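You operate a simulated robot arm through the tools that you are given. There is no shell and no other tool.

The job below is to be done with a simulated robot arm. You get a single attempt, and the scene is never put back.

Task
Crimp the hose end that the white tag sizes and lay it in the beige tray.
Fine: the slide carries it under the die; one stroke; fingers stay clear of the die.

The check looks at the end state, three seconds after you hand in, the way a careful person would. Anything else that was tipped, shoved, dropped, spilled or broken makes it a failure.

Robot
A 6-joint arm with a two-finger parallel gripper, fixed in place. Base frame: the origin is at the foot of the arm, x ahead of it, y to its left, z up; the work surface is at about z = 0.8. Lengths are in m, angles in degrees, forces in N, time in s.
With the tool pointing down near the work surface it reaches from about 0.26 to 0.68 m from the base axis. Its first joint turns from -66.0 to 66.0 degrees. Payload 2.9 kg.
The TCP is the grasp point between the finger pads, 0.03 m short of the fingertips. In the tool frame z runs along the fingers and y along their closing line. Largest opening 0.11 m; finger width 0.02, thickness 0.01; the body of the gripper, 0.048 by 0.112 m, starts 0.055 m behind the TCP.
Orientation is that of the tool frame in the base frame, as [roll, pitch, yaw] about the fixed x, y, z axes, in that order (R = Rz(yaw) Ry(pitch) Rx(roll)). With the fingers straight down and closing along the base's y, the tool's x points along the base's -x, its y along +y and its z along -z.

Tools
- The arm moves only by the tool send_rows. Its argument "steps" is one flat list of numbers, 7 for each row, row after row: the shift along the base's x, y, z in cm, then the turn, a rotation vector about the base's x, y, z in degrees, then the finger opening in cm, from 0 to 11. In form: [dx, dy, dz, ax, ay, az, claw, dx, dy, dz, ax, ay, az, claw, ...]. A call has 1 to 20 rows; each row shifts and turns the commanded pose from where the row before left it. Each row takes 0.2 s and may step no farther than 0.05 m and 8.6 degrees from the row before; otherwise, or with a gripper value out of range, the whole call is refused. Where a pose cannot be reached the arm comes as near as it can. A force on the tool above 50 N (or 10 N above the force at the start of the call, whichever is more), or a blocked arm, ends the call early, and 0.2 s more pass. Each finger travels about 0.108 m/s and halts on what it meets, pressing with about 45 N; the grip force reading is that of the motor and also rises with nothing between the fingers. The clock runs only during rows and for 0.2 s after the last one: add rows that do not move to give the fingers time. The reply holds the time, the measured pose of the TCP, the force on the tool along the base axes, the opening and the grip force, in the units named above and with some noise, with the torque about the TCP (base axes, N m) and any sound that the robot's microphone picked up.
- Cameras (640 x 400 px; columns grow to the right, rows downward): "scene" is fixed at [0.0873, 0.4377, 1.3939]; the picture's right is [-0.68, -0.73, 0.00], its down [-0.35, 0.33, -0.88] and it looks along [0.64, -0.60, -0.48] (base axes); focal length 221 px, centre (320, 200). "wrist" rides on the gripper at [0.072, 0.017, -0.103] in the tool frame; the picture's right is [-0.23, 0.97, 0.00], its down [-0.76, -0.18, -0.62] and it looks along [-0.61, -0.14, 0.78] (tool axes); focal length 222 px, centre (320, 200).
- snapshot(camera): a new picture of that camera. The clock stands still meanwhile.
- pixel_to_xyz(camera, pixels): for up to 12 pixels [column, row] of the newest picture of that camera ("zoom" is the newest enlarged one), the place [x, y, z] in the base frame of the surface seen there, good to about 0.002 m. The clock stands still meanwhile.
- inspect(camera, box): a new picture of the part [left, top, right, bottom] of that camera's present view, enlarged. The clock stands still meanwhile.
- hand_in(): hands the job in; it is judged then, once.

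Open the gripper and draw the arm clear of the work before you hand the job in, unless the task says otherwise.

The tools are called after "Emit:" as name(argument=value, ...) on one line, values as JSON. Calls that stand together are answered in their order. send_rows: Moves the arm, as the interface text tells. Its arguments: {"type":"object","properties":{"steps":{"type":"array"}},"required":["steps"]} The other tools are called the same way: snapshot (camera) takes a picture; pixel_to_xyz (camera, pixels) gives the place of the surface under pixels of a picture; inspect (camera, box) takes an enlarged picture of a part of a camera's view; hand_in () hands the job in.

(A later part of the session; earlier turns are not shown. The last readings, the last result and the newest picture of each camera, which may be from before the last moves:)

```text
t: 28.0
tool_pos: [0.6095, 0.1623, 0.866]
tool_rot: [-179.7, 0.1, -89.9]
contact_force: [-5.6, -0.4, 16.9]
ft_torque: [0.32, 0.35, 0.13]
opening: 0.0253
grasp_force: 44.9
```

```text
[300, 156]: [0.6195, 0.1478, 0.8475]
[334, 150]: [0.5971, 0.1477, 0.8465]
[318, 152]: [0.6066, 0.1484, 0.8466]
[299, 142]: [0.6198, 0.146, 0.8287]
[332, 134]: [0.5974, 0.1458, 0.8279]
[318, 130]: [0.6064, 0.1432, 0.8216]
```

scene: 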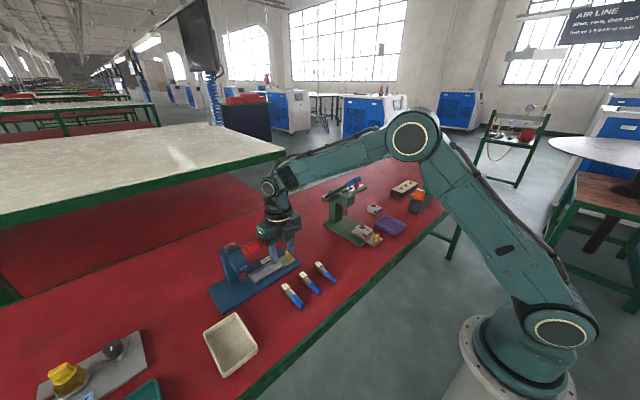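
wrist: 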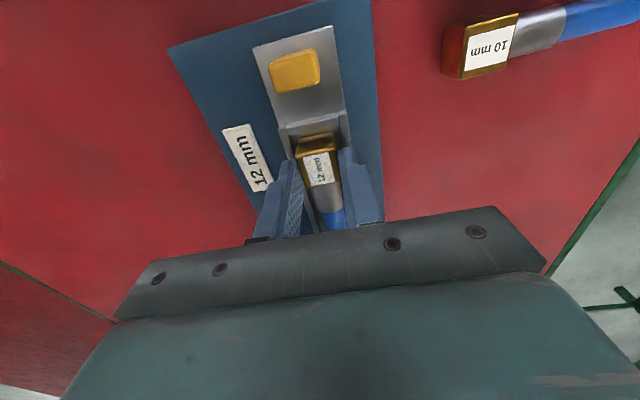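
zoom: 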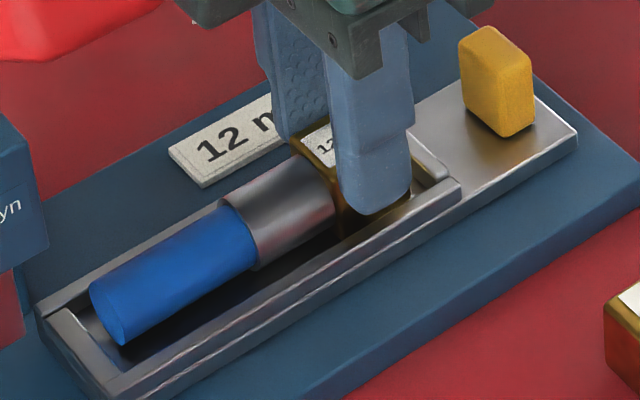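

The nut top is at z 0.8467, i.e. 26 mm above the floor at 0.8205, so it is seated. I relieve the pressure slightly, open the fingers and lift.

Emit:
send_rows(steps=[0, 0, 0.07, 0, 0, 0, 1.5, 0, 0, 0, 0, 0, 0, 3, 0, 0, 0, 0, 0, 0, 4.4, 0, 0, 0, 0, 0, 0, 4.4, 0, 0, 1.5, 0, 0, 0, 4.4, 0, 0, 3, 0, 0, 0, 4.4, 0, 0, 3, 0, 0, 0, 4.4, 0, 0, 0, 0, 0, 0, 4.4])

Emit:
inspect(camera="scene", box=[218, 230, 314, 290])

```text
t: 29.8
tool_pos: [0.6119, 0.1594, 0.9394]
tool_rot: [-179.9, 0.1, -90.0]
contact_force: [0.3, -0.1, -0.5]
ft_torque: [0.0, -0.01, 0.01]
opening: 0.0442
grasp_force: 0.0
```

```text
6.67 times, centred on (266, 260) of scene
```

zoom: 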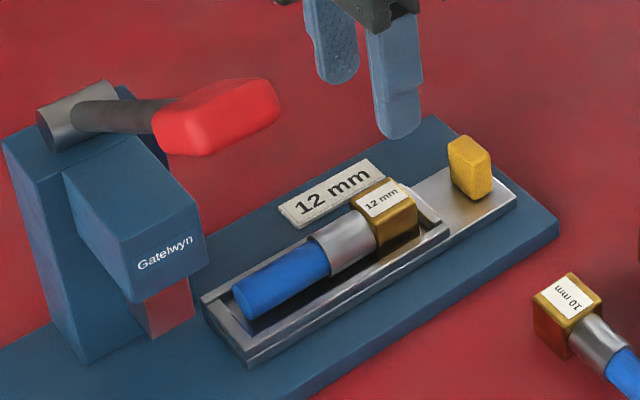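

The hose end lies flat in the pocket with the nut at the knob side. I measure the ferrule position once more, and then go over the knob.

Emit:
pixel_to_xyz(camera="zoom", pixels=[[315, 238], [350, 222], [235, 290], [365, 220], [398, 185], [415, 205], [375, 215], [330, 250], [240, 300]])

Emit:
send_rows(steps=[-0.1, -1.8, 0, 0, 0, 0, 4.2, -0.1, -1.7, 0, 0, 0, 0, 4.2, 0, -1.7, 0, 0, 0, 0, 4.2, 0, 0, 0, 0, 0, 0, 4.2])

```text
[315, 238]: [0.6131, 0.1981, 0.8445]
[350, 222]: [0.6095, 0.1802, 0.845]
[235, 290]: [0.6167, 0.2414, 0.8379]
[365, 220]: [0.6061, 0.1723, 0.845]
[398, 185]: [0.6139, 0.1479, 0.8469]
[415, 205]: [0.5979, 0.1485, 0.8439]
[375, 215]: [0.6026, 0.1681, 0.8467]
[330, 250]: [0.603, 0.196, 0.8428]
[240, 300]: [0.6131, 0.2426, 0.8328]
```

```text
t: 30.8
tool_pos: [0.6091, 0.1082, 0.9384]
tool_rot: [180.0, 0.0, -90.0]
contact_force: [0.0, -0.3, -0.1]
ft_torque: [-0.02, -0.03, 0.01]
opening: 0.0419
grasp_force: 0.0
```

Ferrule spans y 0.172–0.198 (centre 0.185), which becomes 0.281 at full travel — under the die's centre. The tool is over the knob; I descend and grip it.

Emit:
send_rows(steps=[0, 0, -2.8, 0, 0, 0, 4.2, 0, 0, -2.8, 0, 0, 0, 4.2, 0.03, 0, -2.7, 0, 0, 0, 4.2, 0, 0, 0, 0, 0, 0, 4.2, 0, 0, 0, 0, 0, 0, 2.5, 0, 0, 0, 0, 0, 0, 1.5, 0, 0, 0, 0, 0, 0, 1.5])

```text
t: 32.4
tool_pos: [0.6097, 0.1094, 0.8558]
tool_rot: [-179.7, 0.0, -90.1]
contact_force: [28.0, 0.2, -8.5]
ft_torque: [0.15, 0.19, 0.09]
opening: 0.0235
grasp_force: 44.6
```

The knob is held; the +28 N in x shows I am about 0.9 mm off, so I correct that and push the slide +y gently.

Emit:
send_rows(steps=[0.09, 0, 0, 0, 0, 0, 1.5, 0, 0.2, 0, 0, 0, 0, 1.5, 0, 0.4, 0, 0, 0, 0, 1.5, 0, 0.6, 0, 0, 0, 0, 1.5, 0, 0.6, 0, 0, 0, 0, 1.5, 0, 0.6, 0, 0, 0, 0, 1.5, 0, 0.6, 0, 0, 0, 0, 1.5, 0, 0.6, 0, 0, 0, 0, 1.5, 0, 0.6, 0, 0, 0, 0, 1.5, 0, 0.6, 0, 0, 0, 0, 1.5, 0, 0.6, 0, 0, 0, 0, 1.5, 0, 0.6, 0, 0, 0, 0, 1.5, 0, 0.4, 0, 0, 0, 0, 1.5, 0, 0, 0, 0, 0, 0, 1.5])

Emit:
inspect(camera="scene", box=[210, 235, 306, 295])

```text
t: 35.4
tool_pos: [0.6102, 0.173, 0.8569]
tool_rot: [180.0, 0.0, -90.1]
contact_force: [9.1, 0.1, 0.6]
ft_torque: [0.27, -0.16, -0.04]
opening: 0.0237
grasp_force: 45.0
```

```text
6.67 times, centred on (258, 265) of scene
```

zoom: 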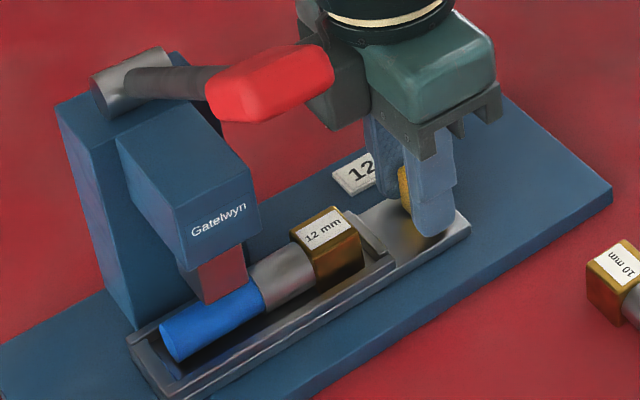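

The hose passes under the die freely and the part has stayed put in the pocket. I push on the remaining ~3.2 cm to the stop in small steps.

Emit:
send_rows(steps=[0, 0.5, 0, 0, 0, 0, 1.5, 0, 0.5, 0, 0, 0, 0, 1.5, 0, 0.5, 0, 0, 0, 0, 1.5, 0, 0.5, 0, 0, 0, 0, 1.5, 0, 0.4, 0, 0, 0, 0, 1.5, 0, 0.3, 0, 0, 0, 0, 1.5, 0, 0.25, 0, 0, 0, 0, 1.5, 0, 0.2, 0, 0, 0, 0, 1.5, 0, 0, 0, 0, 0, 0, 1.5])

Emit:
inspect(camera="scene", box=[210, 240, 290, 290])

```text
t: 37.4
tool_pos: [0.6103, 0.2048, 0.8574]
tool_rot: [-179.9, 0.1, -90.1]
contact_force: [8.1, -6.3, 3.8]
ft_torque: [0.46, -0.06, 0.27]
opening: 0.0237
grasp_force: 44.7
```

```text
8.00 times, centred on (250, 265) of scene
```

zoom: 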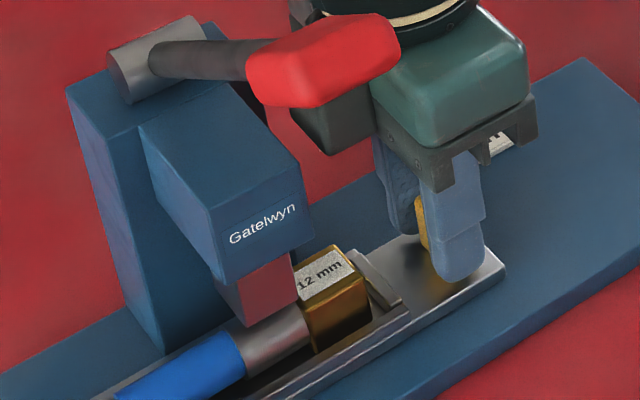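

Emit:
pixel_to_xyz(camera="zoom", pixels=[[237, 345], [300, 330], [250, 370], [315, 345], [240, 320], [295, 295], [370, 280], [505, 270], [365, 250], [412, 312], [275, 345]])

Emit:
send_rows(steps=[0, 0.1, 0, 0, 0, 0, 1.5, 0, 0, 0, 0, 0, 0, 1.5])

```text
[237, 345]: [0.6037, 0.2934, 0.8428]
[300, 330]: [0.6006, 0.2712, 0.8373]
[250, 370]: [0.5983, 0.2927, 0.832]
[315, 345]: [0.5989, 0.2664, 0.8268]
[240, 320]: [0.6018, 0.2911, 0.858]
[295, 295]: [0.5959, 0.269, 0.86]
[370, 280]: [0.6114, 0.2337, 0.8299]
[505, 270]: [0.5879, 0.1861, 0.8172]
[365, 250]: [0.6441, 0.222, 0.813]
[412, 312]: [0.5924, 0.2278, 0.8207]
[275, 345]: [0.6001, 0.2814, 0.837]
```

```text
t: 38.0
tool_pos: [0.61, 0.2047, 0.8553]
tool_rot: [-179.8, 0.2, -90.1]
contact_force: [10.7, -8.3, -0.6]
ft_torque: [0.71, -0.16, 0.07]
opening: 0.0234
grasp_force: 45.6
```

The slide is at its stop (end at y 0.186), ferrule y 0.2675–0.2935 straddling the die's 0.271–0.2915. I release the knob, rise 3 cm and withdraw −y and up, clear of the press.

Emit:
send_rows(steps=[0, 0, 0, 0, 0, 0, 2.5, 0, 0, 0, 0, 0, 0, 4.2, 0, 0, 0, 0, 0, 0, 4.2, 0, 0, 1.5, 0, 0, 0, 4.2, 0, 0, 1.5, 0, 0, 0, 4.2, 0, -3, 1, 0, 0, 0, 4.2, 0, -4, 2, 0, 0, 0, 4.2, 0, -4, 2, 0, 0, 0, 4.2, 0, 0, 0, 0, 0, 0, 4.2])

Emit:
inspect(camera="scene", box=[205, 235, 301, 295])

```text
t: 40.0
tool_pos: [0.6071, 0.098, 0.9352]
tool_rot: [-180.0, 0.0, -90.1]
contact_force: [-0.3, 0.6, 0.2]
ft_torque: [0.03, -0.03, -0.05]
opening: 0.042
grasp_force: 0.0
```

```text
6.67 times, centred on (253, 265) of scene
```

zoom: 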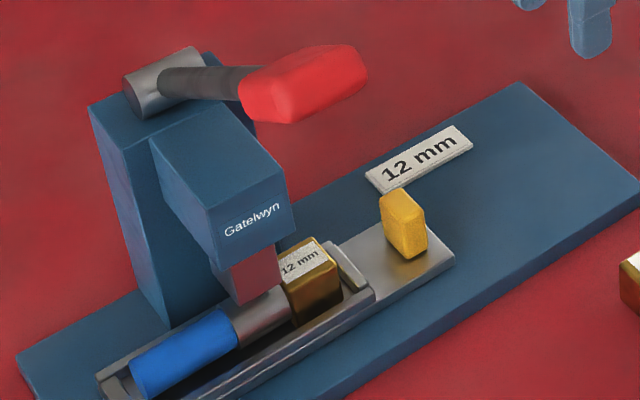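

The hands are clear: die over the ferrule, knob free. Next I rise to z≈1.17, and go above the red handle (centre ≈ (0.494, 0.281, 1.046)) turning −90° so the fingers close along y across it.

Emit:
send_rows(steps=[0, 0, 4.7, 0, 0, 0, 4.5, 0, 0, 4.7, 0, 0, 0, 5, 0, 0, 4.7, 0, 0, 0, 6, 0, 0, 4.7, 0, 0, 0, 6, 0, 0, 4.7, 0, 0, 0, 6, -1.027, 1.664, 0, 0, 0, -8.18, 6, -1.027, 1.664, 0, 0, 0, -8.18, 6, -1.027, 1.664, 0, 0, 0, -8.18, 6, -1.027, 1.664, 0, 0, 0, -8.18, 6, -1.027, 1.664, 0, 0, 0, -8.18, 6, -1.027, 1.664, 0, 0, 0, -8.18, 6, -1.027, 1.664, 0, 0, 0, -8.18, 6, -1.027, 1.664, 0, 0, 0, -8.18, 6, -1.027, 1.664, 0, 0, 0, -8.18, 6, -1.027, 1.664, 0, 0, 0, -8.18, 6, -1.027, 1.664, 0, 0, 0, -8.2, 6, 0, 0, 0, 0, 0, 0, 6])

Emit:
snapshot(camera="wrist")

Emit:
snapshot(camera="scene")

```text
t: 43.6
tool_pos: [0.4903, 0.2759, 1.1653]
tool_rot: [180.0, 0.0, 179.8]
contact_force: [0.9, -0.1, -1.3]
ft_torque: [0.01, -0.02, -0.01]
opening: 0.0602
grasp_force: 0.0
out of reach, approached as far as the arm can: row 5
```

```text
taken
```

wrist: 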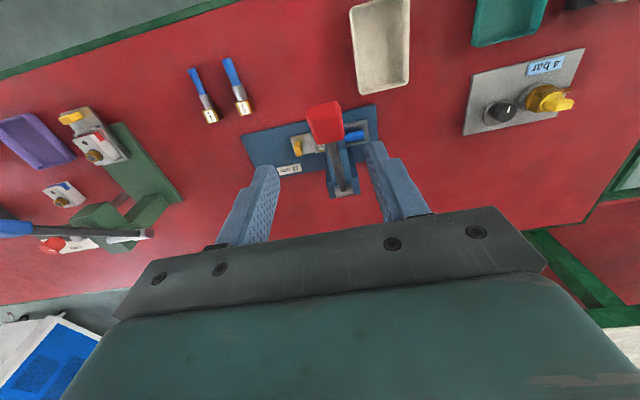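

```text
taken
```

scene: 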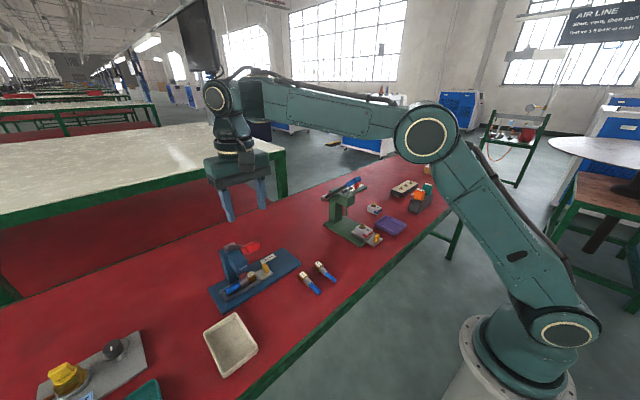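

The gripper is above the handle (wrist picture: red handle at (325,122)). I measure the handle from this viewpoint.

Emit:
pixel_to_xyz(camera="wrist", pixels=[[310, 108], [338, 104], [312, 140], [343, 135], [325, 122], [316, 125], [338, 120], [333, 150], [338, 170], [340, 185], [325, 106], [328, 138]])

Emit:
inspect(camera="wrist", box=[240, 80, 400, 220])

```text
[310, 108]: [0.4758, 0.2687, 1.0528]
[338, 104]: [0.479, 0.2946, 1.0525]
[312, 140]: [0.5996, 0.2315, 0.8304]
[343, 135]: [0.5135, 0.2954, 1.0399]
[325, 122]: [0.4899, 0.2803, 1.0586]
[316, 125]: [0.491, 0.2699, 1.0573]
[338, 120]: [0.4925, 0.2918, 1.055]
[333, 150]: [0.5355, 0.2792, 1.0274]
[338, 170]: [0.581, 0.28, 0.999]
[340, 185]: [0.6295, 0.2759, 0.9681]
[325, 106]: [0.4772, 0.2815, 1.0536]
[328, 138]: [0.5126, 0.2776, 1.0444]
```

```text
2.86 times, centred on (320, 150) of wrist
```

zoom: 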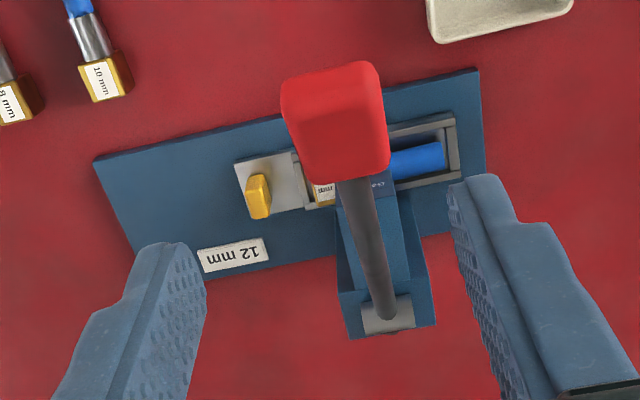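

Handle: y 0.266–0.296, top surface through (0.490, 1.0586) and (0.5126, 1.0444), shaft at 32° above level. I lower the open fingers around the handle to TCP ≈ (0.492, 0.281, 1.047) and close.

Emit:
send_rows(steps=[0.1, 0.25, -3, 0, 0, 0, 6, 0.05, 0.25, -3, 0, 0, 0, 6, 0, 0, -3, 0, 0, 0, 6, 0, 0, -2.8, 0, 0, 0, 6, 0, 0, 0, 0, 0, 0, 6])

Emit:
snapshot(camera="wrist")

Emit:
inspect(camera="scene", box=[190, 190, 302, 260])

```text
t: 44.8
tool_pos: [0.4912, 0.2804, 1.0505]
tool_rot: [180.0, -0.1, -180.0]
contact_force: [-0.2, -0.1, -0.6]
ft_torque: [0.0, -0.02, -0.02]
opening: 0.06
grasp_force: 0.2
```

```text
taken
```

wrist: 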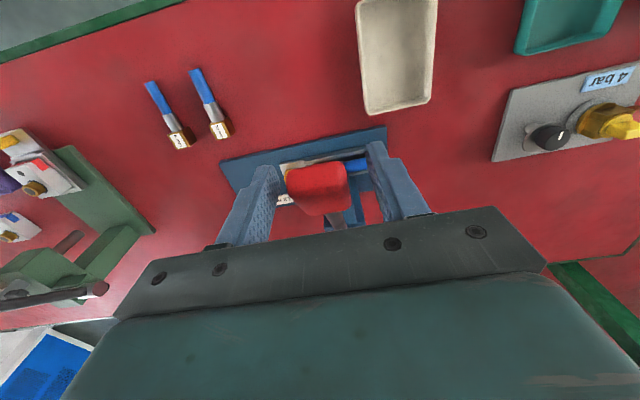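

```text
5.71 times, centred on (246, 225) of scene
```

zoom: 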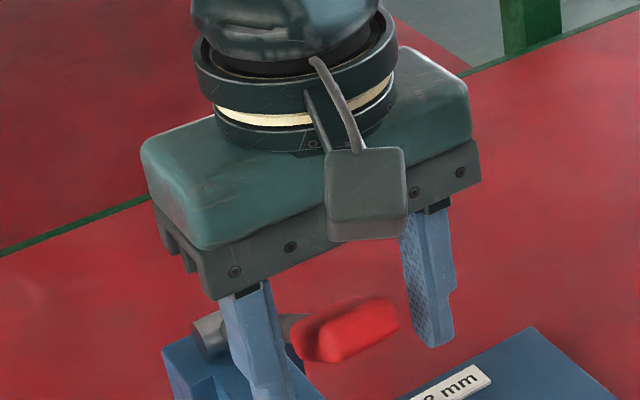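

The handle lies between the fingers (scene zoom: handle (350,330), fingers (255,340) and (430,290)). I close on it.

Emit:
send_rows(steps=[0, 0.05, -0.2, 0, 0, 0, 5, 0, 0, 0, 0, 0, 0, 3.5, 0, 0, 0, 0, 0, 0, 2, 0, 0, 0, 0, 0, 0, 2, 0, 0, 0, 0, 0, 0, 2])

Emit:
snapshot(camera="wrist")

```text
t: 46.0
tool_pos: [0.4915, 0.2802, 1.0491]
tool_rot: [-179.9, 0.0, 179.9]
contact_force: [-1.1, -10.1, 0.9]
ft_torque: [-0.04, -0.03, 0.18]
opening: 0.0338
grasp_force: 45.3
```

```text
taken
```

wrist: 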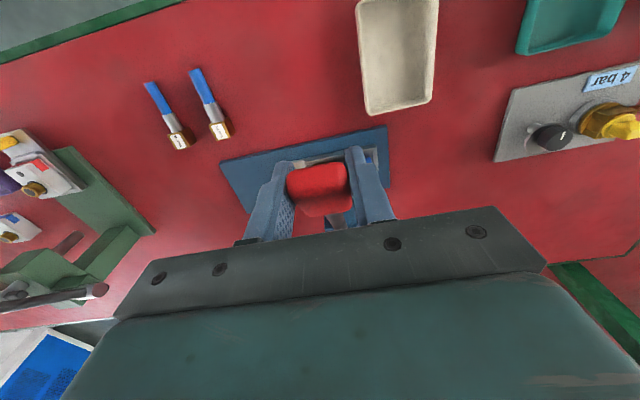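

The handle is held (opening 0.0338). I start the stroke along the lever's arc about (0.6625, 0.943), turning the tool −3° about y with each 3° step, first three steps to check the forces.

Emit:
send_rows(steps=[-0.53, -0.03, -0.91, 0, -3, 0, 2, -0.49, 0, -0.94, 0, -3, 0, 2, -0.43, 0, -0.96, 0, -3, 0, 2])

Emit:
inspect(camera="scene", box=[190, 200, 302, 270])

```text
t: 46.8
tool_pos: [0.4761, 0.2806, 1.0194]
tool_rot: [-179.8, 9.1, 179.8]
contact_force: [-8.0, -27.4, 11.1]
ft_torque: [0.05, -1.2, 0.25]
opening: 0.0339
grasp_force: 45.3
```

```text
5.71 times, centred on (246, 235) of scene
```

zoom: 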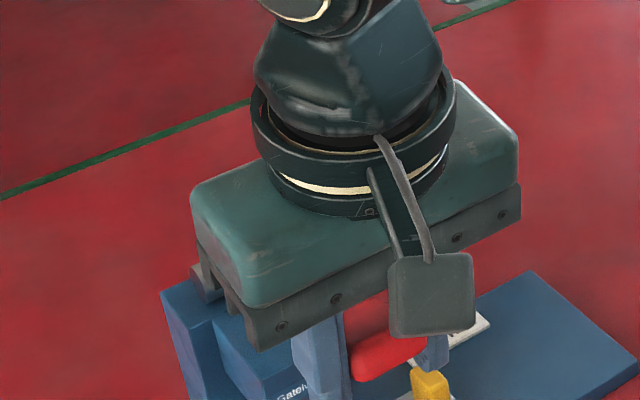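

The lever follows; z resistance is 11 N, and y force −27 N calls for about −0.8 mm in y. I continue the arc.

Emit:
send_rows(steps=[-0.38, -0.08, -0.98, 0, -3, 0, 2, -0.33, 0, -1.01, 0, -3, 0, 2, -0.28, 0, -1.02, 0, -3, 0, 2])

```text
t: 47.6
tool_pos: [0.4658, 0.2801, 0.9895]
tool_rot: [-179.7, 17.8, 180.0]
contact_force: [-9.8, -23.1, 4.5]
ft_torque: [0.36, -0.17, 0.25]
opening: 0.0337
grasp_force: 45.6
```

Lever at about 13°, forces low. I continue with three more steps and another small −y correction.

Emit:
send_rows(steps=[-0.22, -0.08, -1.03, 0, -3, 0, 2, -0.17, 0, -1.04, 0, -3, 0, 2, -0.11, 0, -1.05, 0, -3, 0, 2])

Emit:
inspect(camera="scene", box=[190, 220, 302, 290])

```text
t: 48.4
tool_pos: [0.4606, 0.2804, 0.9573]
tool_rot: [-179.9, 26.9, -179.9]
contact_force: [-12.1, -14.2, 2.4]
ft_torque: [-0.22, 0.04, -0.11]
opening: 0.0339
grasp_force: 44.7
```

```text
5.71 times, centred on (246, 255) of scene
```

zoom: 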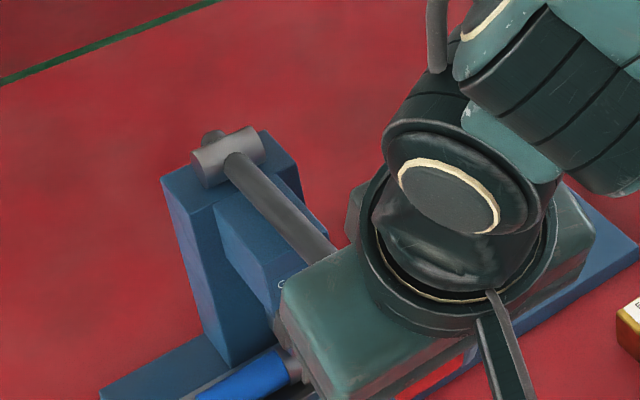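

Lever is near level (≈4°), still little resistance and no sound. I continue a few more steps.

Emit:
send_rows(steps=[-0.09, -0.04, -1.05, 0, -3, 0, 2, 0, 0, -1.06, 0, -3, 0, 2])

```text
t: 49.0
tool_pos: [0.4599, 0.2802, 0.9367]
tool_rot: [179.9, 32.8, -179.9]
contact_force: [-14.3, -5.0, -1.1]
ft_torque: [-0.3, 0.52, -0.33]
opening: 0.034
grasp_force: 45.0
```

Lever at about −2°. I look at the die before pressing further.

Emit:
inspect(camera="scene", box=[200, 240, 296, 300])

Emit:
snapshot(camera="wrist")

```text
6.67 times, centred on (248, 270) of scene
```

zoom: 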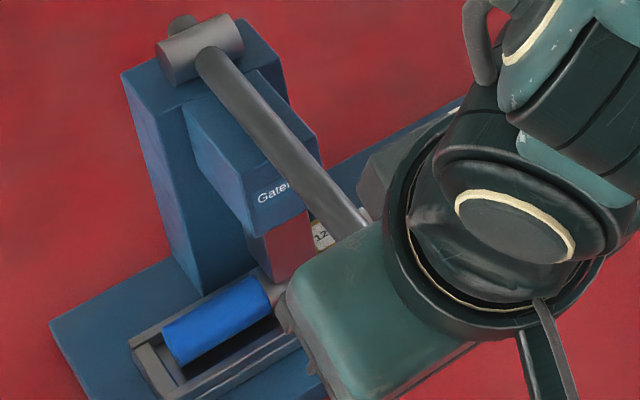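

```text
taken
```

wrist: 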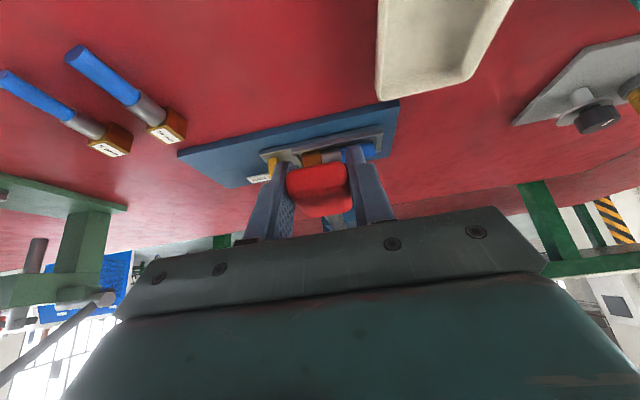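

The lever shaft is close over the head. I measure how far the die has come down.

Emit:
pixel_to_xyz(camera="zoom", pixels=[[272, 280], [305, 262], [265, 268], [290, 240], [300, 150], [250, 95], [220, 75], [290, 170], [340, 215], [240, 290], [200, 40], [305, 215]])

```text
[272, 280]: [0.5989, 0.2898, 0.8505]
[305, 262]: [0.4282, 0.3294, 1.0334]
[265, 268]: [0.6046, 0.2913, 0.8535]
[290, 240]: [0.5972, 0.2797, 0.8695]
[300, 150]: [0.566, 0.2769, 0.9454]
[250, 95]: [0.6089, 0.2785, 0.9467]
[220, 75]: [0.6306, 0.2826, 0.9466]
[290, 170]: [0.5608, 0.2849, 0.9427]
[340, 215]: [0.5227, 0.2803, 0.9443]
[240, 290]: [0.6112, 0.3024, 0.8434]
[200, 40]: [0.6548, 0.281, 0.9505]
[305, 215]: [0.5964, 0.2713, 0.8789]
```

The die face has come down from 0.859 to about 0.850, with the ferrule top at 0.8445, so the stroke is not complete. I keep pulling down in small steps, watching the force.

Emit:
send_rows(steps=[0.02, 0, -1.05, 0, -3, 0, 2, 0.08, 0, -1.05, 0, -3, 0, 2])

```text
t: 49.6
tool_pos: [0.4629, 0.2796, 0.9152]
tool_rot: [-179.9, 38.9, 180.0]
contact_force: [-10.6, -3.7, -4.6]
ft_torque: [-0.03, 1.16, 0.22]
opening: 0.0336
grasp_force: 44.6
```

Still moving with little resistance (z −4.6 N). I check with a picture that the lever and die are following.

Emit:
inspect(camera="scene", box=[200, 240, 296, 300])

Emit:
inspect(camera="wrist", box=[220, 90, 420, 240])

```text
6.67 times, centred on (248, 270) of scene
```

zoom: 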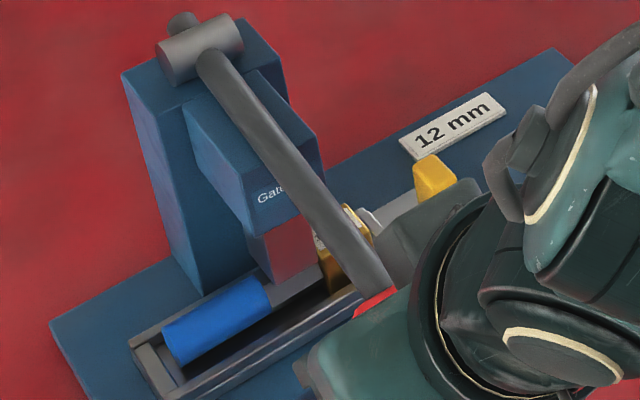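

```text
2.67 times, centred on (320, 165) of wrist
```

zoom: 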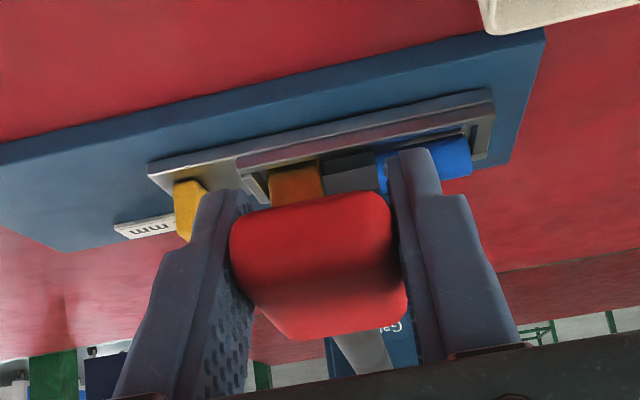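

The lever and die follow (lever about −8°). To keep the wrist camera block away from the table I now stop tilting the tool and only move along the arc, letting the handle turn in the pads.

Emit:
send_rows(steps=[0.12, 0, -1.04, 0, 0, 0, 2, 0.18, 0, -1.03, 0, 0, 0, 2])

```text
t: 50.2
tool_pos: [0.4697, 0.2801, 0.9022]
tool_rot: [179.8, 39.8, 179.8]
contact_force: [-4.8, -7.6, 34.7]
ft_torque: [-0.21, 0.23, 0.73]
opening: 0.034
grasp_force: 45.5
```

Resistance now rises to 35 N upward at z 0.902: the die seems to have met the ferrule. I check the picture and hold a moment.

Emit:
send_rows(steps=[0, 0, 0, 0, 0, 0, 2])

Emit:
inspect(camera="scene", box=[200, 240, 296, 300])

```text
t: 50.6
tool_pos: [0.4696, 0.2796, 0.9017]
tool_rot: [179.7, 39.7, 179.7]
contact_force: [7.8, -6.0, 34.3]
ft_torque: [-0.16, 0.44, 0.74]
opening: 0.0339
grasp_force: 44.8
```

```text
6.67 times, centred on (248, 270) of scene
```

zoom: 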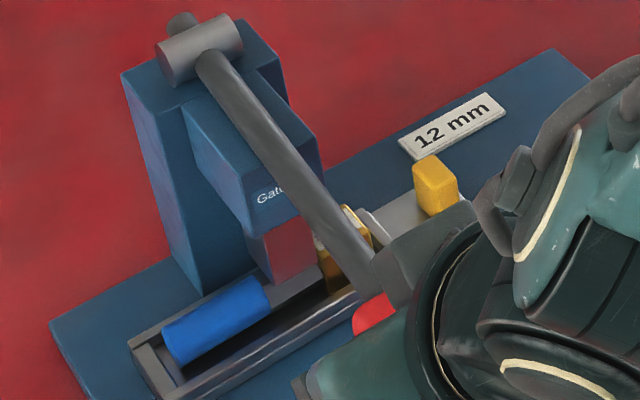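

The lever's picture is nearly unchanged from −8°. I measure the die face and shaft again to see whether it moved in this last step.

Emit:
pixel_to_xyz(camera="zoom", pixels=[[274, 283], [270, 275], [285, 280], [300, 272], [312, 266], [250, 95], [300, 170], [340, 225], [290, 290], [365, 265], [375, 315], [310, 240]])

Emit:
inspect(camera="scene", box=[228, 262, 268, 292])

```text
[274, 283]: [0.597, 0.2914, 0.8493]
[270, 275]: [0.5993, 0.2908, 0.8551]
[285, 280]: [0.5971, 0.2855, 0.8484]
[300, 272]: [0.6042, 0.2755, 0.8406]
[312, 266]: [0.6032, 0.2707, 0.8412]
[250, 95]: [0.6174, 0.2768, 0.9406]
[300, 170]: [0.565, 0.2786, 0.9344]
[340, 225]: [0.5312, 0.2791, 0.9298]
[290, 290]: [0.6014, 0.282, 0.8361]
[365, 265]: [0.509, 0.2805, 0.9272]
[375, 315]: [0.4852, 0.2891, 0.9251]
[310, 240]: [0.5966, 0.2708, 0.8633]
```

```text
13.33 times, centred on (248, 277) of scene
```

zoom: 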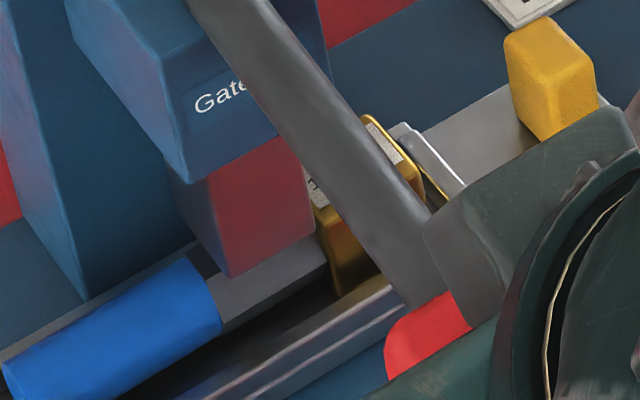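

Shaft points show the lever stopped at about −7° while the fingers slid ~12 mm down the handle at ~35 N. I measure the die's lower edge against the ferrule in the newest zoom to see if it has bitten.

Emit:
pixel_to_xyz(camera="zoom", pixels=[[230, 273], [270, 252], [312, 230], [225, 283], [260, 285], [300, 265], [318, 245], [210, 262], [195, 248], [235, 300], [350, 275], [410, 190]])

Emit:
inspect(camera="wrist", box=[220, 90, 420, 240])

```text
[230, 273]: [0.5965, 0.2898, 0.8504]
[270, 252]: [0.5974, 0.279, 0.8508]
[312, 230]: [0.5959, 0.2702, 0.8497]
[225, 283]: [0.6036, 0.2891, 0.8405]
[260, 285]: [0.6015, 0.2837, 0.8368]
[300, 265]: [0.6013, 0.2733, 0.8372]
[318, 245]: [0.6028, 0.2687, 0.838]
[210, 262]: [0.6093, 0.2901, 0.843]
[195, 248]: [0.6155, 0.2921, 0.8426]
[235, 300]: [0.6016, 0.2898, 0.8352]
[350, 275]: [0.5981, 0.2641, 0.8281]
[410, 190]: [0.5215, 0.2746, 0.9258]
```

```text
2.67 times, centred on (320, 165) of wrist
```

zoom: 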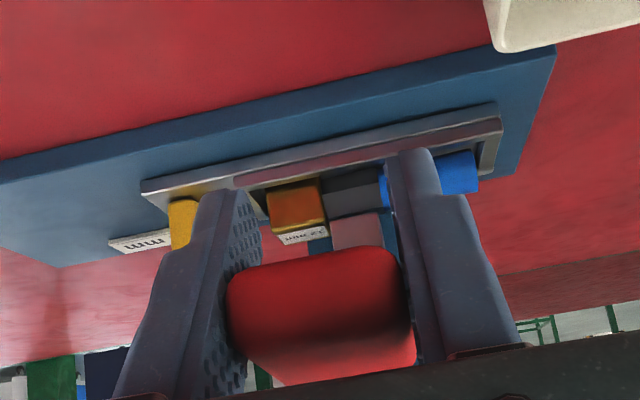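

The die edge reads about 0.848–0.850 against a ferrule top near 0.844; the lever may need more force than the pads' friction passes on. Within this same stroke I press down 3 mm more to see whether the force rises or the pads slip.

Emit:
send_rows(steps=[0, 0, -0.15, 0, 0, 0, 2, 0, 0, -0.15, 0, 0, 0, 2, 0, 0, 0, 0, 0, 0, 2])

Emit:
inspect(camera="scene", box=[200, 240, 296, 300])

```text
t: 51.4
tool_pos: [0.4678, 0.2806, 0.8968]
tool_rot: [179.8, 39.8, 179.7]
contact_force: [13.0, -3.3, 32.6]
ft_torque: [-0.22, 0.57, 0.29]
opening: 0.0339
grasp_force: 45.0
```

```text
6.67 times, centred on (248, 270) of scene
```

zoom: 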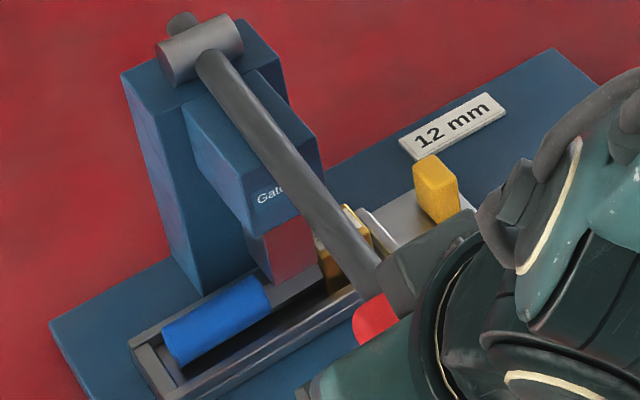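

The pads just slip at ~33 N and the lever stays at −7°. I slide the gripper further along its own axis (still closed on the handle) so that the palm comes to bear on the handle and can press harder within the same stroke.

Emit:
send_rows(steps=[0.5, 0, -0.1, 0, 0, 0, 2, 0.5, 0, -0.2, 0, 0, 0, 2, 0.3, 0, -0.2, 0, 0, 0, 2, 0, 0, 0, 0, 0, 0, 2])

Emit:
inspect(camera="wrist", box=[220, 90, 420, 240])

```text
t: 52.4
tool_pos: [0.4756, 0.281, 0.8853]
tool_rot: [-179.8, 38.5, -179.7]
contact_force: [-32.4, 3.2, 10.9]
ft_torque: [-0.06, -0.47, -0.3]
opening: 0.0338
grasp_force: 44.8
```

```text
2.67 times, centred on (320, 165) of wrist
```

zoom: 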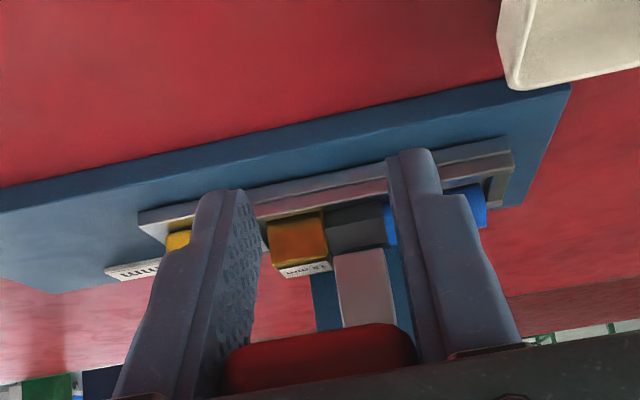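

The handle is nearly at the palm (wrist zoom (320,350)). I check the lever angle in the scene view before pressing.

Emit:
inspect(camera="scene", box=[200, 240, 296, 300])

```text
6.67 times, centred on (248, 270) of scene
```

zoom: 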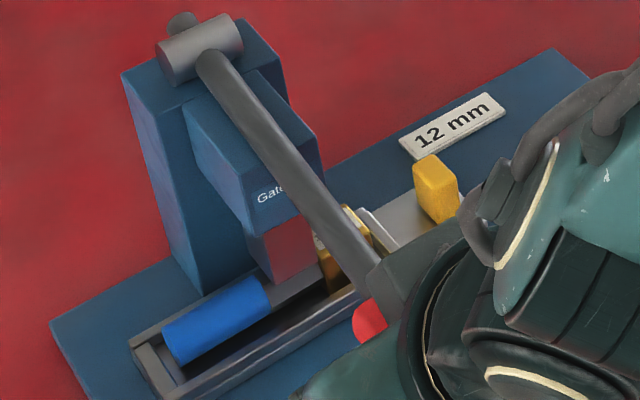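

The lever still stands at −7°. I press on, mostly downward, until the palm meets the handle.

Emit:
send_rows(steps=[0.2, 0, -0.3, 0, 0, 0, 2, 0.2, 0, -0.3, 0, 0, 0, 2, 0, 0, 0, 0, 0, 0, 2])

```text
t: 53.2
tool_pos: [0.4827, 0.2799, 0.8842]
tool_rot: [-180.0, 39.1, -180.0]
contact_force: [-31.2, -0.2, 15.9]
ft_torque: [-0.07, -0.39, 0.07]
opening: 0.0341
grasp_force: 44.6
```

The palm should now be about touching. I press straight down in small steps.

Emit:
send_rows(steps=[0, 0, -0.3, 0, 0, 0, 2, 0, 0, -0.3, 0, 0, 0, 2, 0, 0, 0, 0, 0, 0, 2])

```text
t: 54.0
tool_pos: [0.485, 0.2794, 0.8799]
tool_rot: [179.8, 39.7, 179.7]
contact_force: [-8.3, -3.7, 34.9]
ft_torque: [-0.21, 0.09, 0.37]
opening: 0.0336
grasp_force: 44.8
```

Force 35 N, still sliding (z 0.880). I continue pressing down.

Emit:
send_rows(steps=[0, 0, -0.3, 0, 0, 0, 2, 0, 0, -0.3, 0, 0, 0, 2, 0, 0, 0, 0, 0, 0, 2])

Emit:
inspect(camera="scene", box=[200, 240, 296, 300])

Emit:
inspect(camera="wrist", box=[220, 90, 420, 240])

```text
t: 54.4
tool_pos: [0.4862, 0.2798, 0.8799]
tool_rot: [179.7, 39.7, 179.6]
contact_force: [-12.9, -5.6, 16.2]
ft_torque: [-0.1, 1.47, 0.23]
opening: 0.0335
grasp_force: 45.2
stopped in row 1: the force on the tool passed its limit at 54 N (the readings are from after the stop); the commanded pose is now the measured one
```

```text
6.67 times, centred on (248, 270) of scene
```

zoom: 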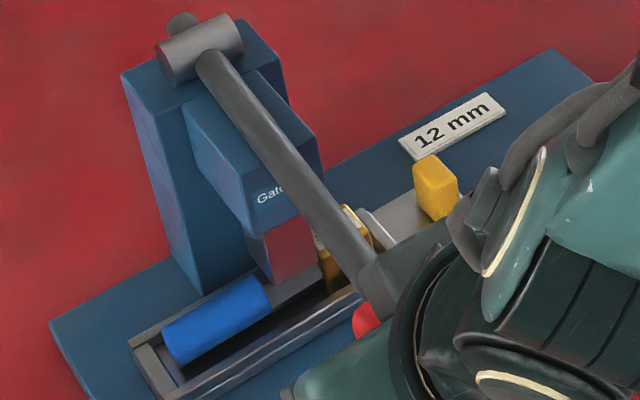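

```text
2.67 times, centred on (320, 165) of wrist
```

zoom: 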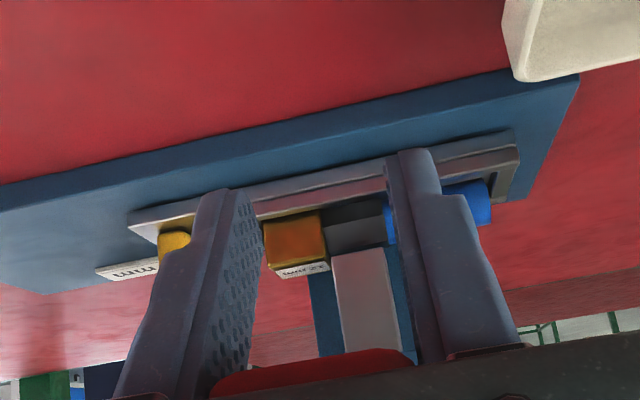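

The palm reached the handle and the force peaked at 54 N with the lever unmoved, so −7° looks like its end stop. I look closely at die and ferrule from the wrist camera.

Emit:
inspect(camera="wrist", box=[300, 150, 370, 200])

```text
8.00 times, centred on (335, 175) of wrist
```

zoom: 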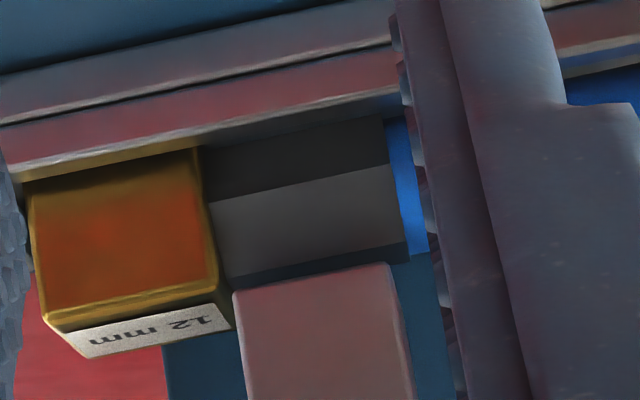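

The ferrule now shows flat hexagonal facets instead of a smooth round surface, so it has been crimped; the lever is at its end stop. I now raise the lever back along its arc, still holding the handle, three steps first.

Emit:
send_rows(steps=[-0.32, 0, 1.03, 0, 3.3, 0, 2, -0.26, 0, 1.04, 0, 3.3, 0, 2, -0.2, 0, 1.06, 0, 3.3, 0, 2])

Emit:
inspect(camera="scene", box=[200, 240, 296, 300])

```text
t: 55.2
tool_pos: [0.477, 0.2811, 0.9098]
tool_rot: [179.8, 29.6, 179.8]
contact_force: [-7.0, -0.2, -3.4]
ft_torque: [-0.29, 0.83, -0.13]
opening: 0.0337
grasp_force: 45.1
```

```text
6.67 times, centred on (248, 270) of scene
```

zoom: 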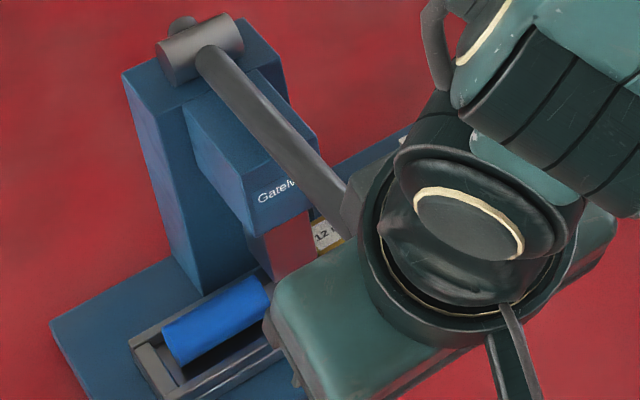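

The lever rises with the gripper at low force. I carry on with the remaining arc up.

Emit:
send_rows(steps=[-0.14, 0, 1.07, 0, 3.3, 0, 2, -0.08, 0, 1.07, 0, 3.3, 0, 2, -0.02, 0, 1.07, 0, 3.3, 0, 2, 0.04, 0, 1.07, 0, 3.3, 0, 2, 0.11, 0, 1.07, 0, 3.3, 0, 2])

```text
t: 56.4
tool_pos: [0.4756, 0.28, 0.9648]
tool_rot: [179.9, 13.1, 179.8]
contact_force: [-19.4, 2.4, 2.3]
ft_torque: [-0.31, 0.43, 0.12]
opening: 0.0338
grasp_force: 44.8
```

Force x −19 N: I take the path 1 mm less in +x per step and finish the upward arc.

Emit:
send_rows(steps=[0.07, 0, 1.06, 0, 3.3, 0, 2, 0.13, 0, 1.05, 0, 3.3, 0, 2, 0.24, 0, 1.04, 0, 3.3, 0, 2, 0.3, 0, 1.02, 0, 3.0, 0, 2, 0, 0, 0, 0, 0, 0, 2])

Emit:
inspect(camera="scene", box=[200, 230, 296, 290])

Emit:
snapshot(camera="wrist")

```text
t: 57.6
tool_pos: [0.4871, 0.2802, 1.006]
tool_rot: [179.9, 0.4, 179.7]
contact_force: [15.7, 13.7, -11.5]
ft_torque: [-0.54, 1.23, 0.4]
opening: 0.0337
grasp_force: 45.2
```

```text
6.67 times, centred on (248, 260) of scene
```

zoom: 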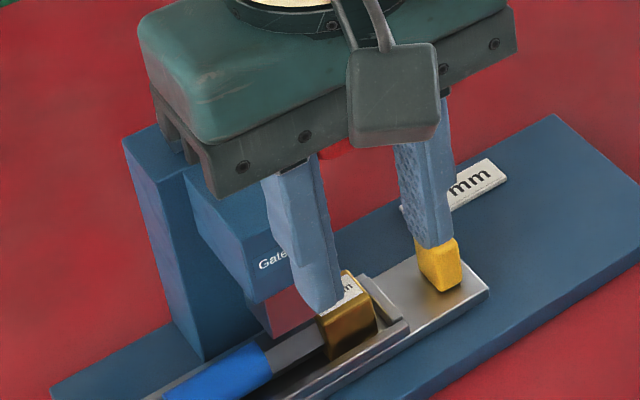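

```text
taken
```

wrist: 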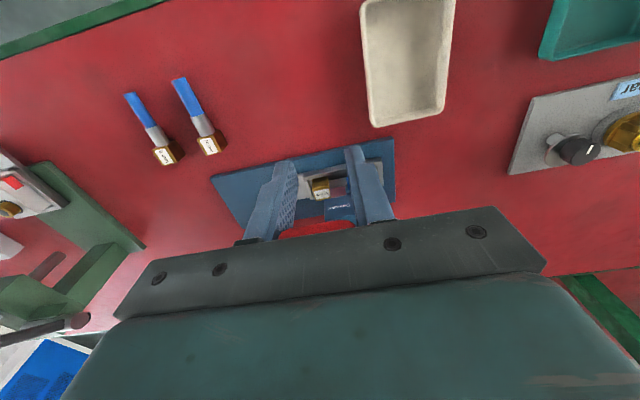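

The lever is back at its upper end (force at the upper stop, TCP z 1.006). I open the fingers and check that the lever stays up before withdrawing.

Emit:
send_rows(steps=[0, 0, -0.1, 0, 0, 0, 3, 0, 0, 0, 0, 0, 0, 4.5, 0, 0, 0, 0, 0, 0, 6, 0, 0, 0, 0, 0, 0, 6])

Emit:
inspect(camera="wrist", box=[220, 120, 420, 260])

```text
t: 58.6
tool_pos: [0.4839, 0.2808, 1.0055]
tool_rot: [179.9, 0.4, 179.7]
contact_force: [-0.7, -0.7, 0.8]
ft_torque: [0.0, -0.03, -0.01]
opening: 0.0601
grasp_force: 0.0
```

```text
2.86 times, centred on (320, 190) of wrist
```

zoom: 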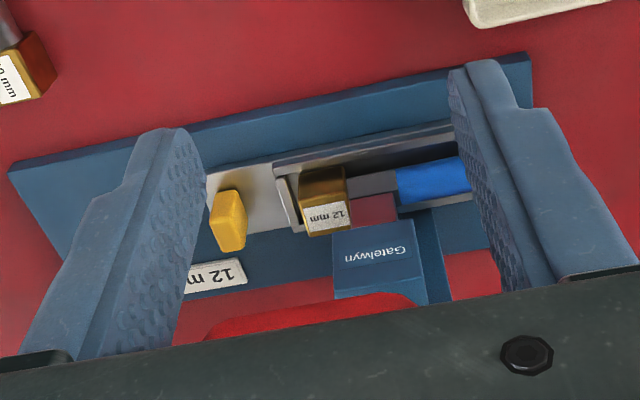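

The lever stays up with the fingers open and no force. I lift straight up off the handle.

Emit:
send_rows(steps=[0, 0, 2, 0, 0, 0, 6, 0, 0, 3, 0, 0, 0, 6, 0, 0, 3, 0, 0, 0, 6, 0, 0, 3, 0, 0, 0, 6, 0, 0, 2, 0, 0, 0, 6, 0, 0, 0, 0, 0, 0, 6])

Emit:
inspect(camera="scene", box=[200, 230, 296, 290])

Emit:
inspect(camera="wrist", box=[240, 80, 400, 220])

```text
t: 60.0
tool_pos: [0.4843, 0.2823, 1.135]
tool_rot: [179.9, 0.4, 179.8]
contact_force: [0.0, -1.3, -0.9]
ft_torque: [0.05, -0.01, -0.01]
opening: 0.0601
grasp_force: 0.1
```

```text
6.67 times, centred on (248, 260) of scene
```

zoom: 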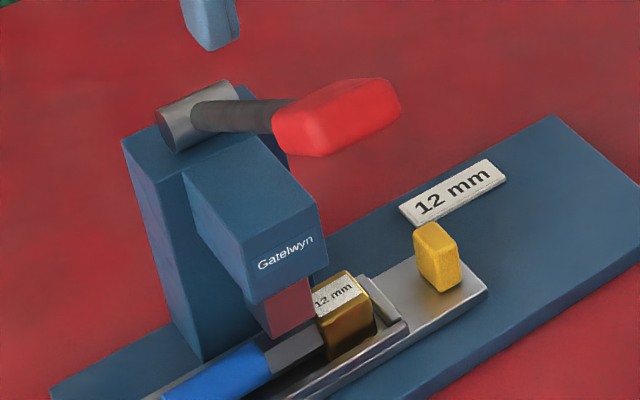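

```text
2.86 times, centred on (320, 150) of wrist
```

zoom: 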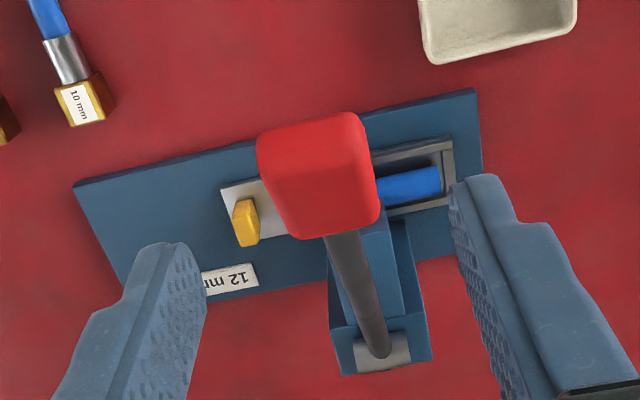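

The lever is fully up again and the crimped part still lies in the slide. I go back over the knob side: turning +90° while moving to (0.609, 0.10), then down to z≈0.89.

Emit:
send_rows(steps=[1.136, -1.655, -0.2, 0, 0, 8.18, 6, 1.136, -1.655, -0.3, 0, 0, 8.18, 6, 1.136, -1.655, -0.5, 0, 0, 8.18, 6, 1.136, -1.655, -0.5, 0, 0, 8.18, 5, 1.136, -1.655, -0.5, 0, 0, 8.18, 4.2, 1.136, -1.655, -0.6, 0, 0, 8.18, 4.2, 1.136, -1.655, -0.6, 0, 0, 8.18, 4.2, 1.136, -1.655, -0.6, 0, 0, 8.18, 4.2, 1.136, -1.655, -0.6, 0, 0, 8.18, 4.2, 1.136, -1.655, -0.6, 0, 0, 8.18, 4.2, 1.136, -1.655, -0.5, 0, 0, 8.2, 4.2, 0, 0, -4.5, 0, 0, 0, 4.2, 0, 0, -4.5, 0, 0, 0, 4.2, 0, 0, -4.5, 0, 0, 0, 4.2, 0, 0, -4, 0, 0, 0, 4.2, 0, 0, 0, 0, 0, 0, 4.2])

Emit:
inspect(camera="scene", box=[205, 235, 301, 295])

```text
t: 63.4
tool_pos: [0.6058, 0.0968, 0.9034]
tool_rot: [179.8, 0.5, -90.3]
contact_force: [0.0, -0.7, -0.3]
ft_torque: [-0.01, -0.01, 0.02]
opening: 0.0421
grasp_force: 0.1
```

```text
6.67 times, centred on (253, 265) of scene
```

zoom: 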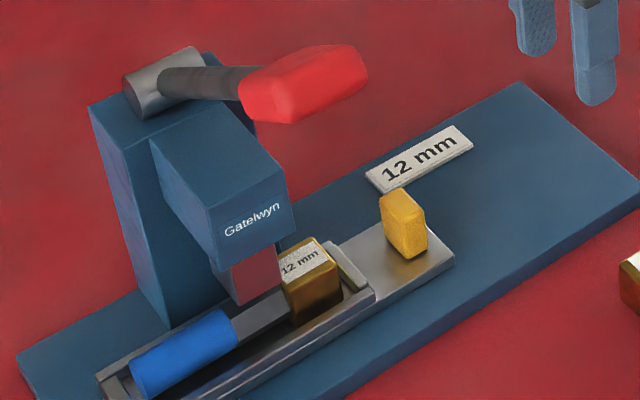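

The ferrule looks hexagonal under the die and the knob stands free at y≈0.204. I approach it at z≈0.889 along +y, lower and grip it.

Emit:
send_rows(steps=[0.1, 2.7, -0.4, 0, 0, 0, 4.2, 0.1, 2.7, -0.4, 0, 0, 0, 4.2, 0.1, 2.7, -0.4, 0, 0, 0, 4.2, 0.1, 2.6, -0.2, 0, 0, 0, 4.2, 0, 0, -1.7, 0, 0, 0, 4.2, 0, 0, -1.7, 0, 0, 0, 4.2, 0, 0, 0, 0, 0, 0, 4.2])

Emit:
inspect(camera="scene", box=[205, 235, 301, 295])

Emit:
snapshot(camera="wrist")

```text
t: 65.0
tool_pos: [0.613, 0.2048, 0.8554]
tool_rot: [180.0, 0.4, -90.4]
contact_force: [0.0, 0.1, 0.0]
ft_torque: [0.01, 0.01, -0.01]
opening: 0.0421
grasp_force: 0.0
```

```text
6.67 times, centred on (253, 265) of scene
```

zoom: 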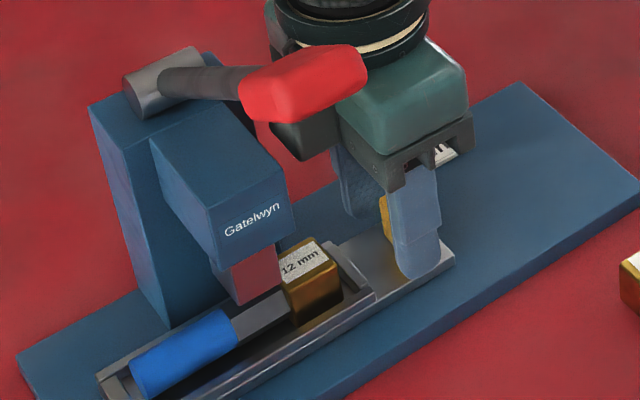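

```text
taken
```

wrist: 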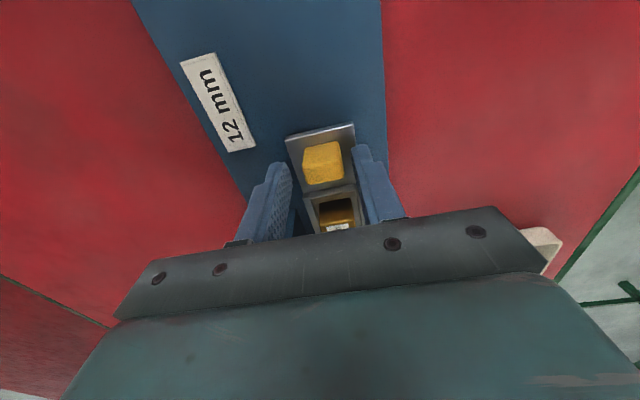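

The fingers flank the knob (TCP x 0.613, knob centre 0.6095). I shift −3 mm in x and close on it.

Emit:
send_rows(steps=[-0.3, 0, 0, 0, 0, 0, 4.2, 0, 0, 0, 0, 0, 0, 3, 0, 0, 0, 0, 0, 0, 1.5, 0, 0, 0, 0, 0, 0, 1.5])

```text
t: 66.0
tool_pos: [0.6099, 0.2059, 0.855]
tool_rot: [179.8, 0.4, -90.3]
contact_force: [-5.6, 0.2, 0.5]
ft_torque: [-0.16, -0.17, 0.0]
opening: 0.0236
grasp_force: 44.9
```

The knob is held with little side force. I draw the slide out gently, about 9.6 cm in −y.

Emit:
send_rows(steps=[0, -0.2, 0, 0, 0, 0, 1.5, 0, -0.4, 0, 0, 0, 0, 1.5, 0, -0.6, 0, 0, 0, 0, 1.5, 0, -0.6, 0, 0, 0, 0, 1.5, 0, -0.6, 0, 0, 0, 0, 1.5, 0, -0.6, 0, 0, 0, 0, 1.5, 0, -0.6, 0, 0, 0, 0, 1.5, 0, -0.6, 0, 0, 0, 0, 1.5, 0, -0.6, 0, 0, 0, 0, 1.5, 0, -0.6, 0, 0, 0, 0, 1.5, 0, -0.6, 0, 0, 0, 0, 1.5, 0, 0, 0, 0, 0, 0, 1.5])

Emit:
inspect(camera="scene", box=[205, 235, 301, 295])

```text
t: 68.6
tool_pos: [0.6106, 0.1448, 0.8548]
tool_rot: [179.5, 0.2, -90.3]
contact_force: [-18.1, 0.6, -17.2]
ft_torque: [0.4, -0.31, 0.11]
opening: 0.0236
grasp_force: 44.8
```

```text
6.67 times, centred on (253, 265) of scene
```

zoom: 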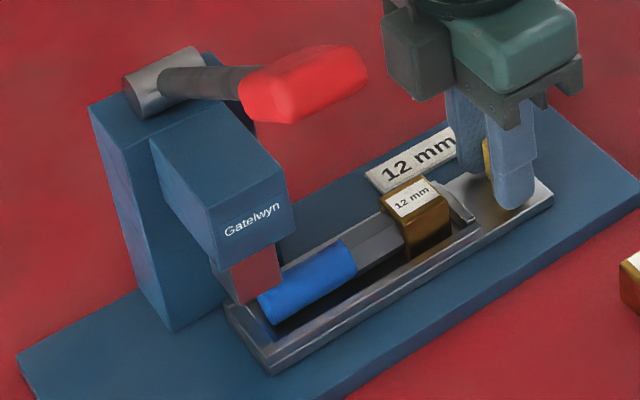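

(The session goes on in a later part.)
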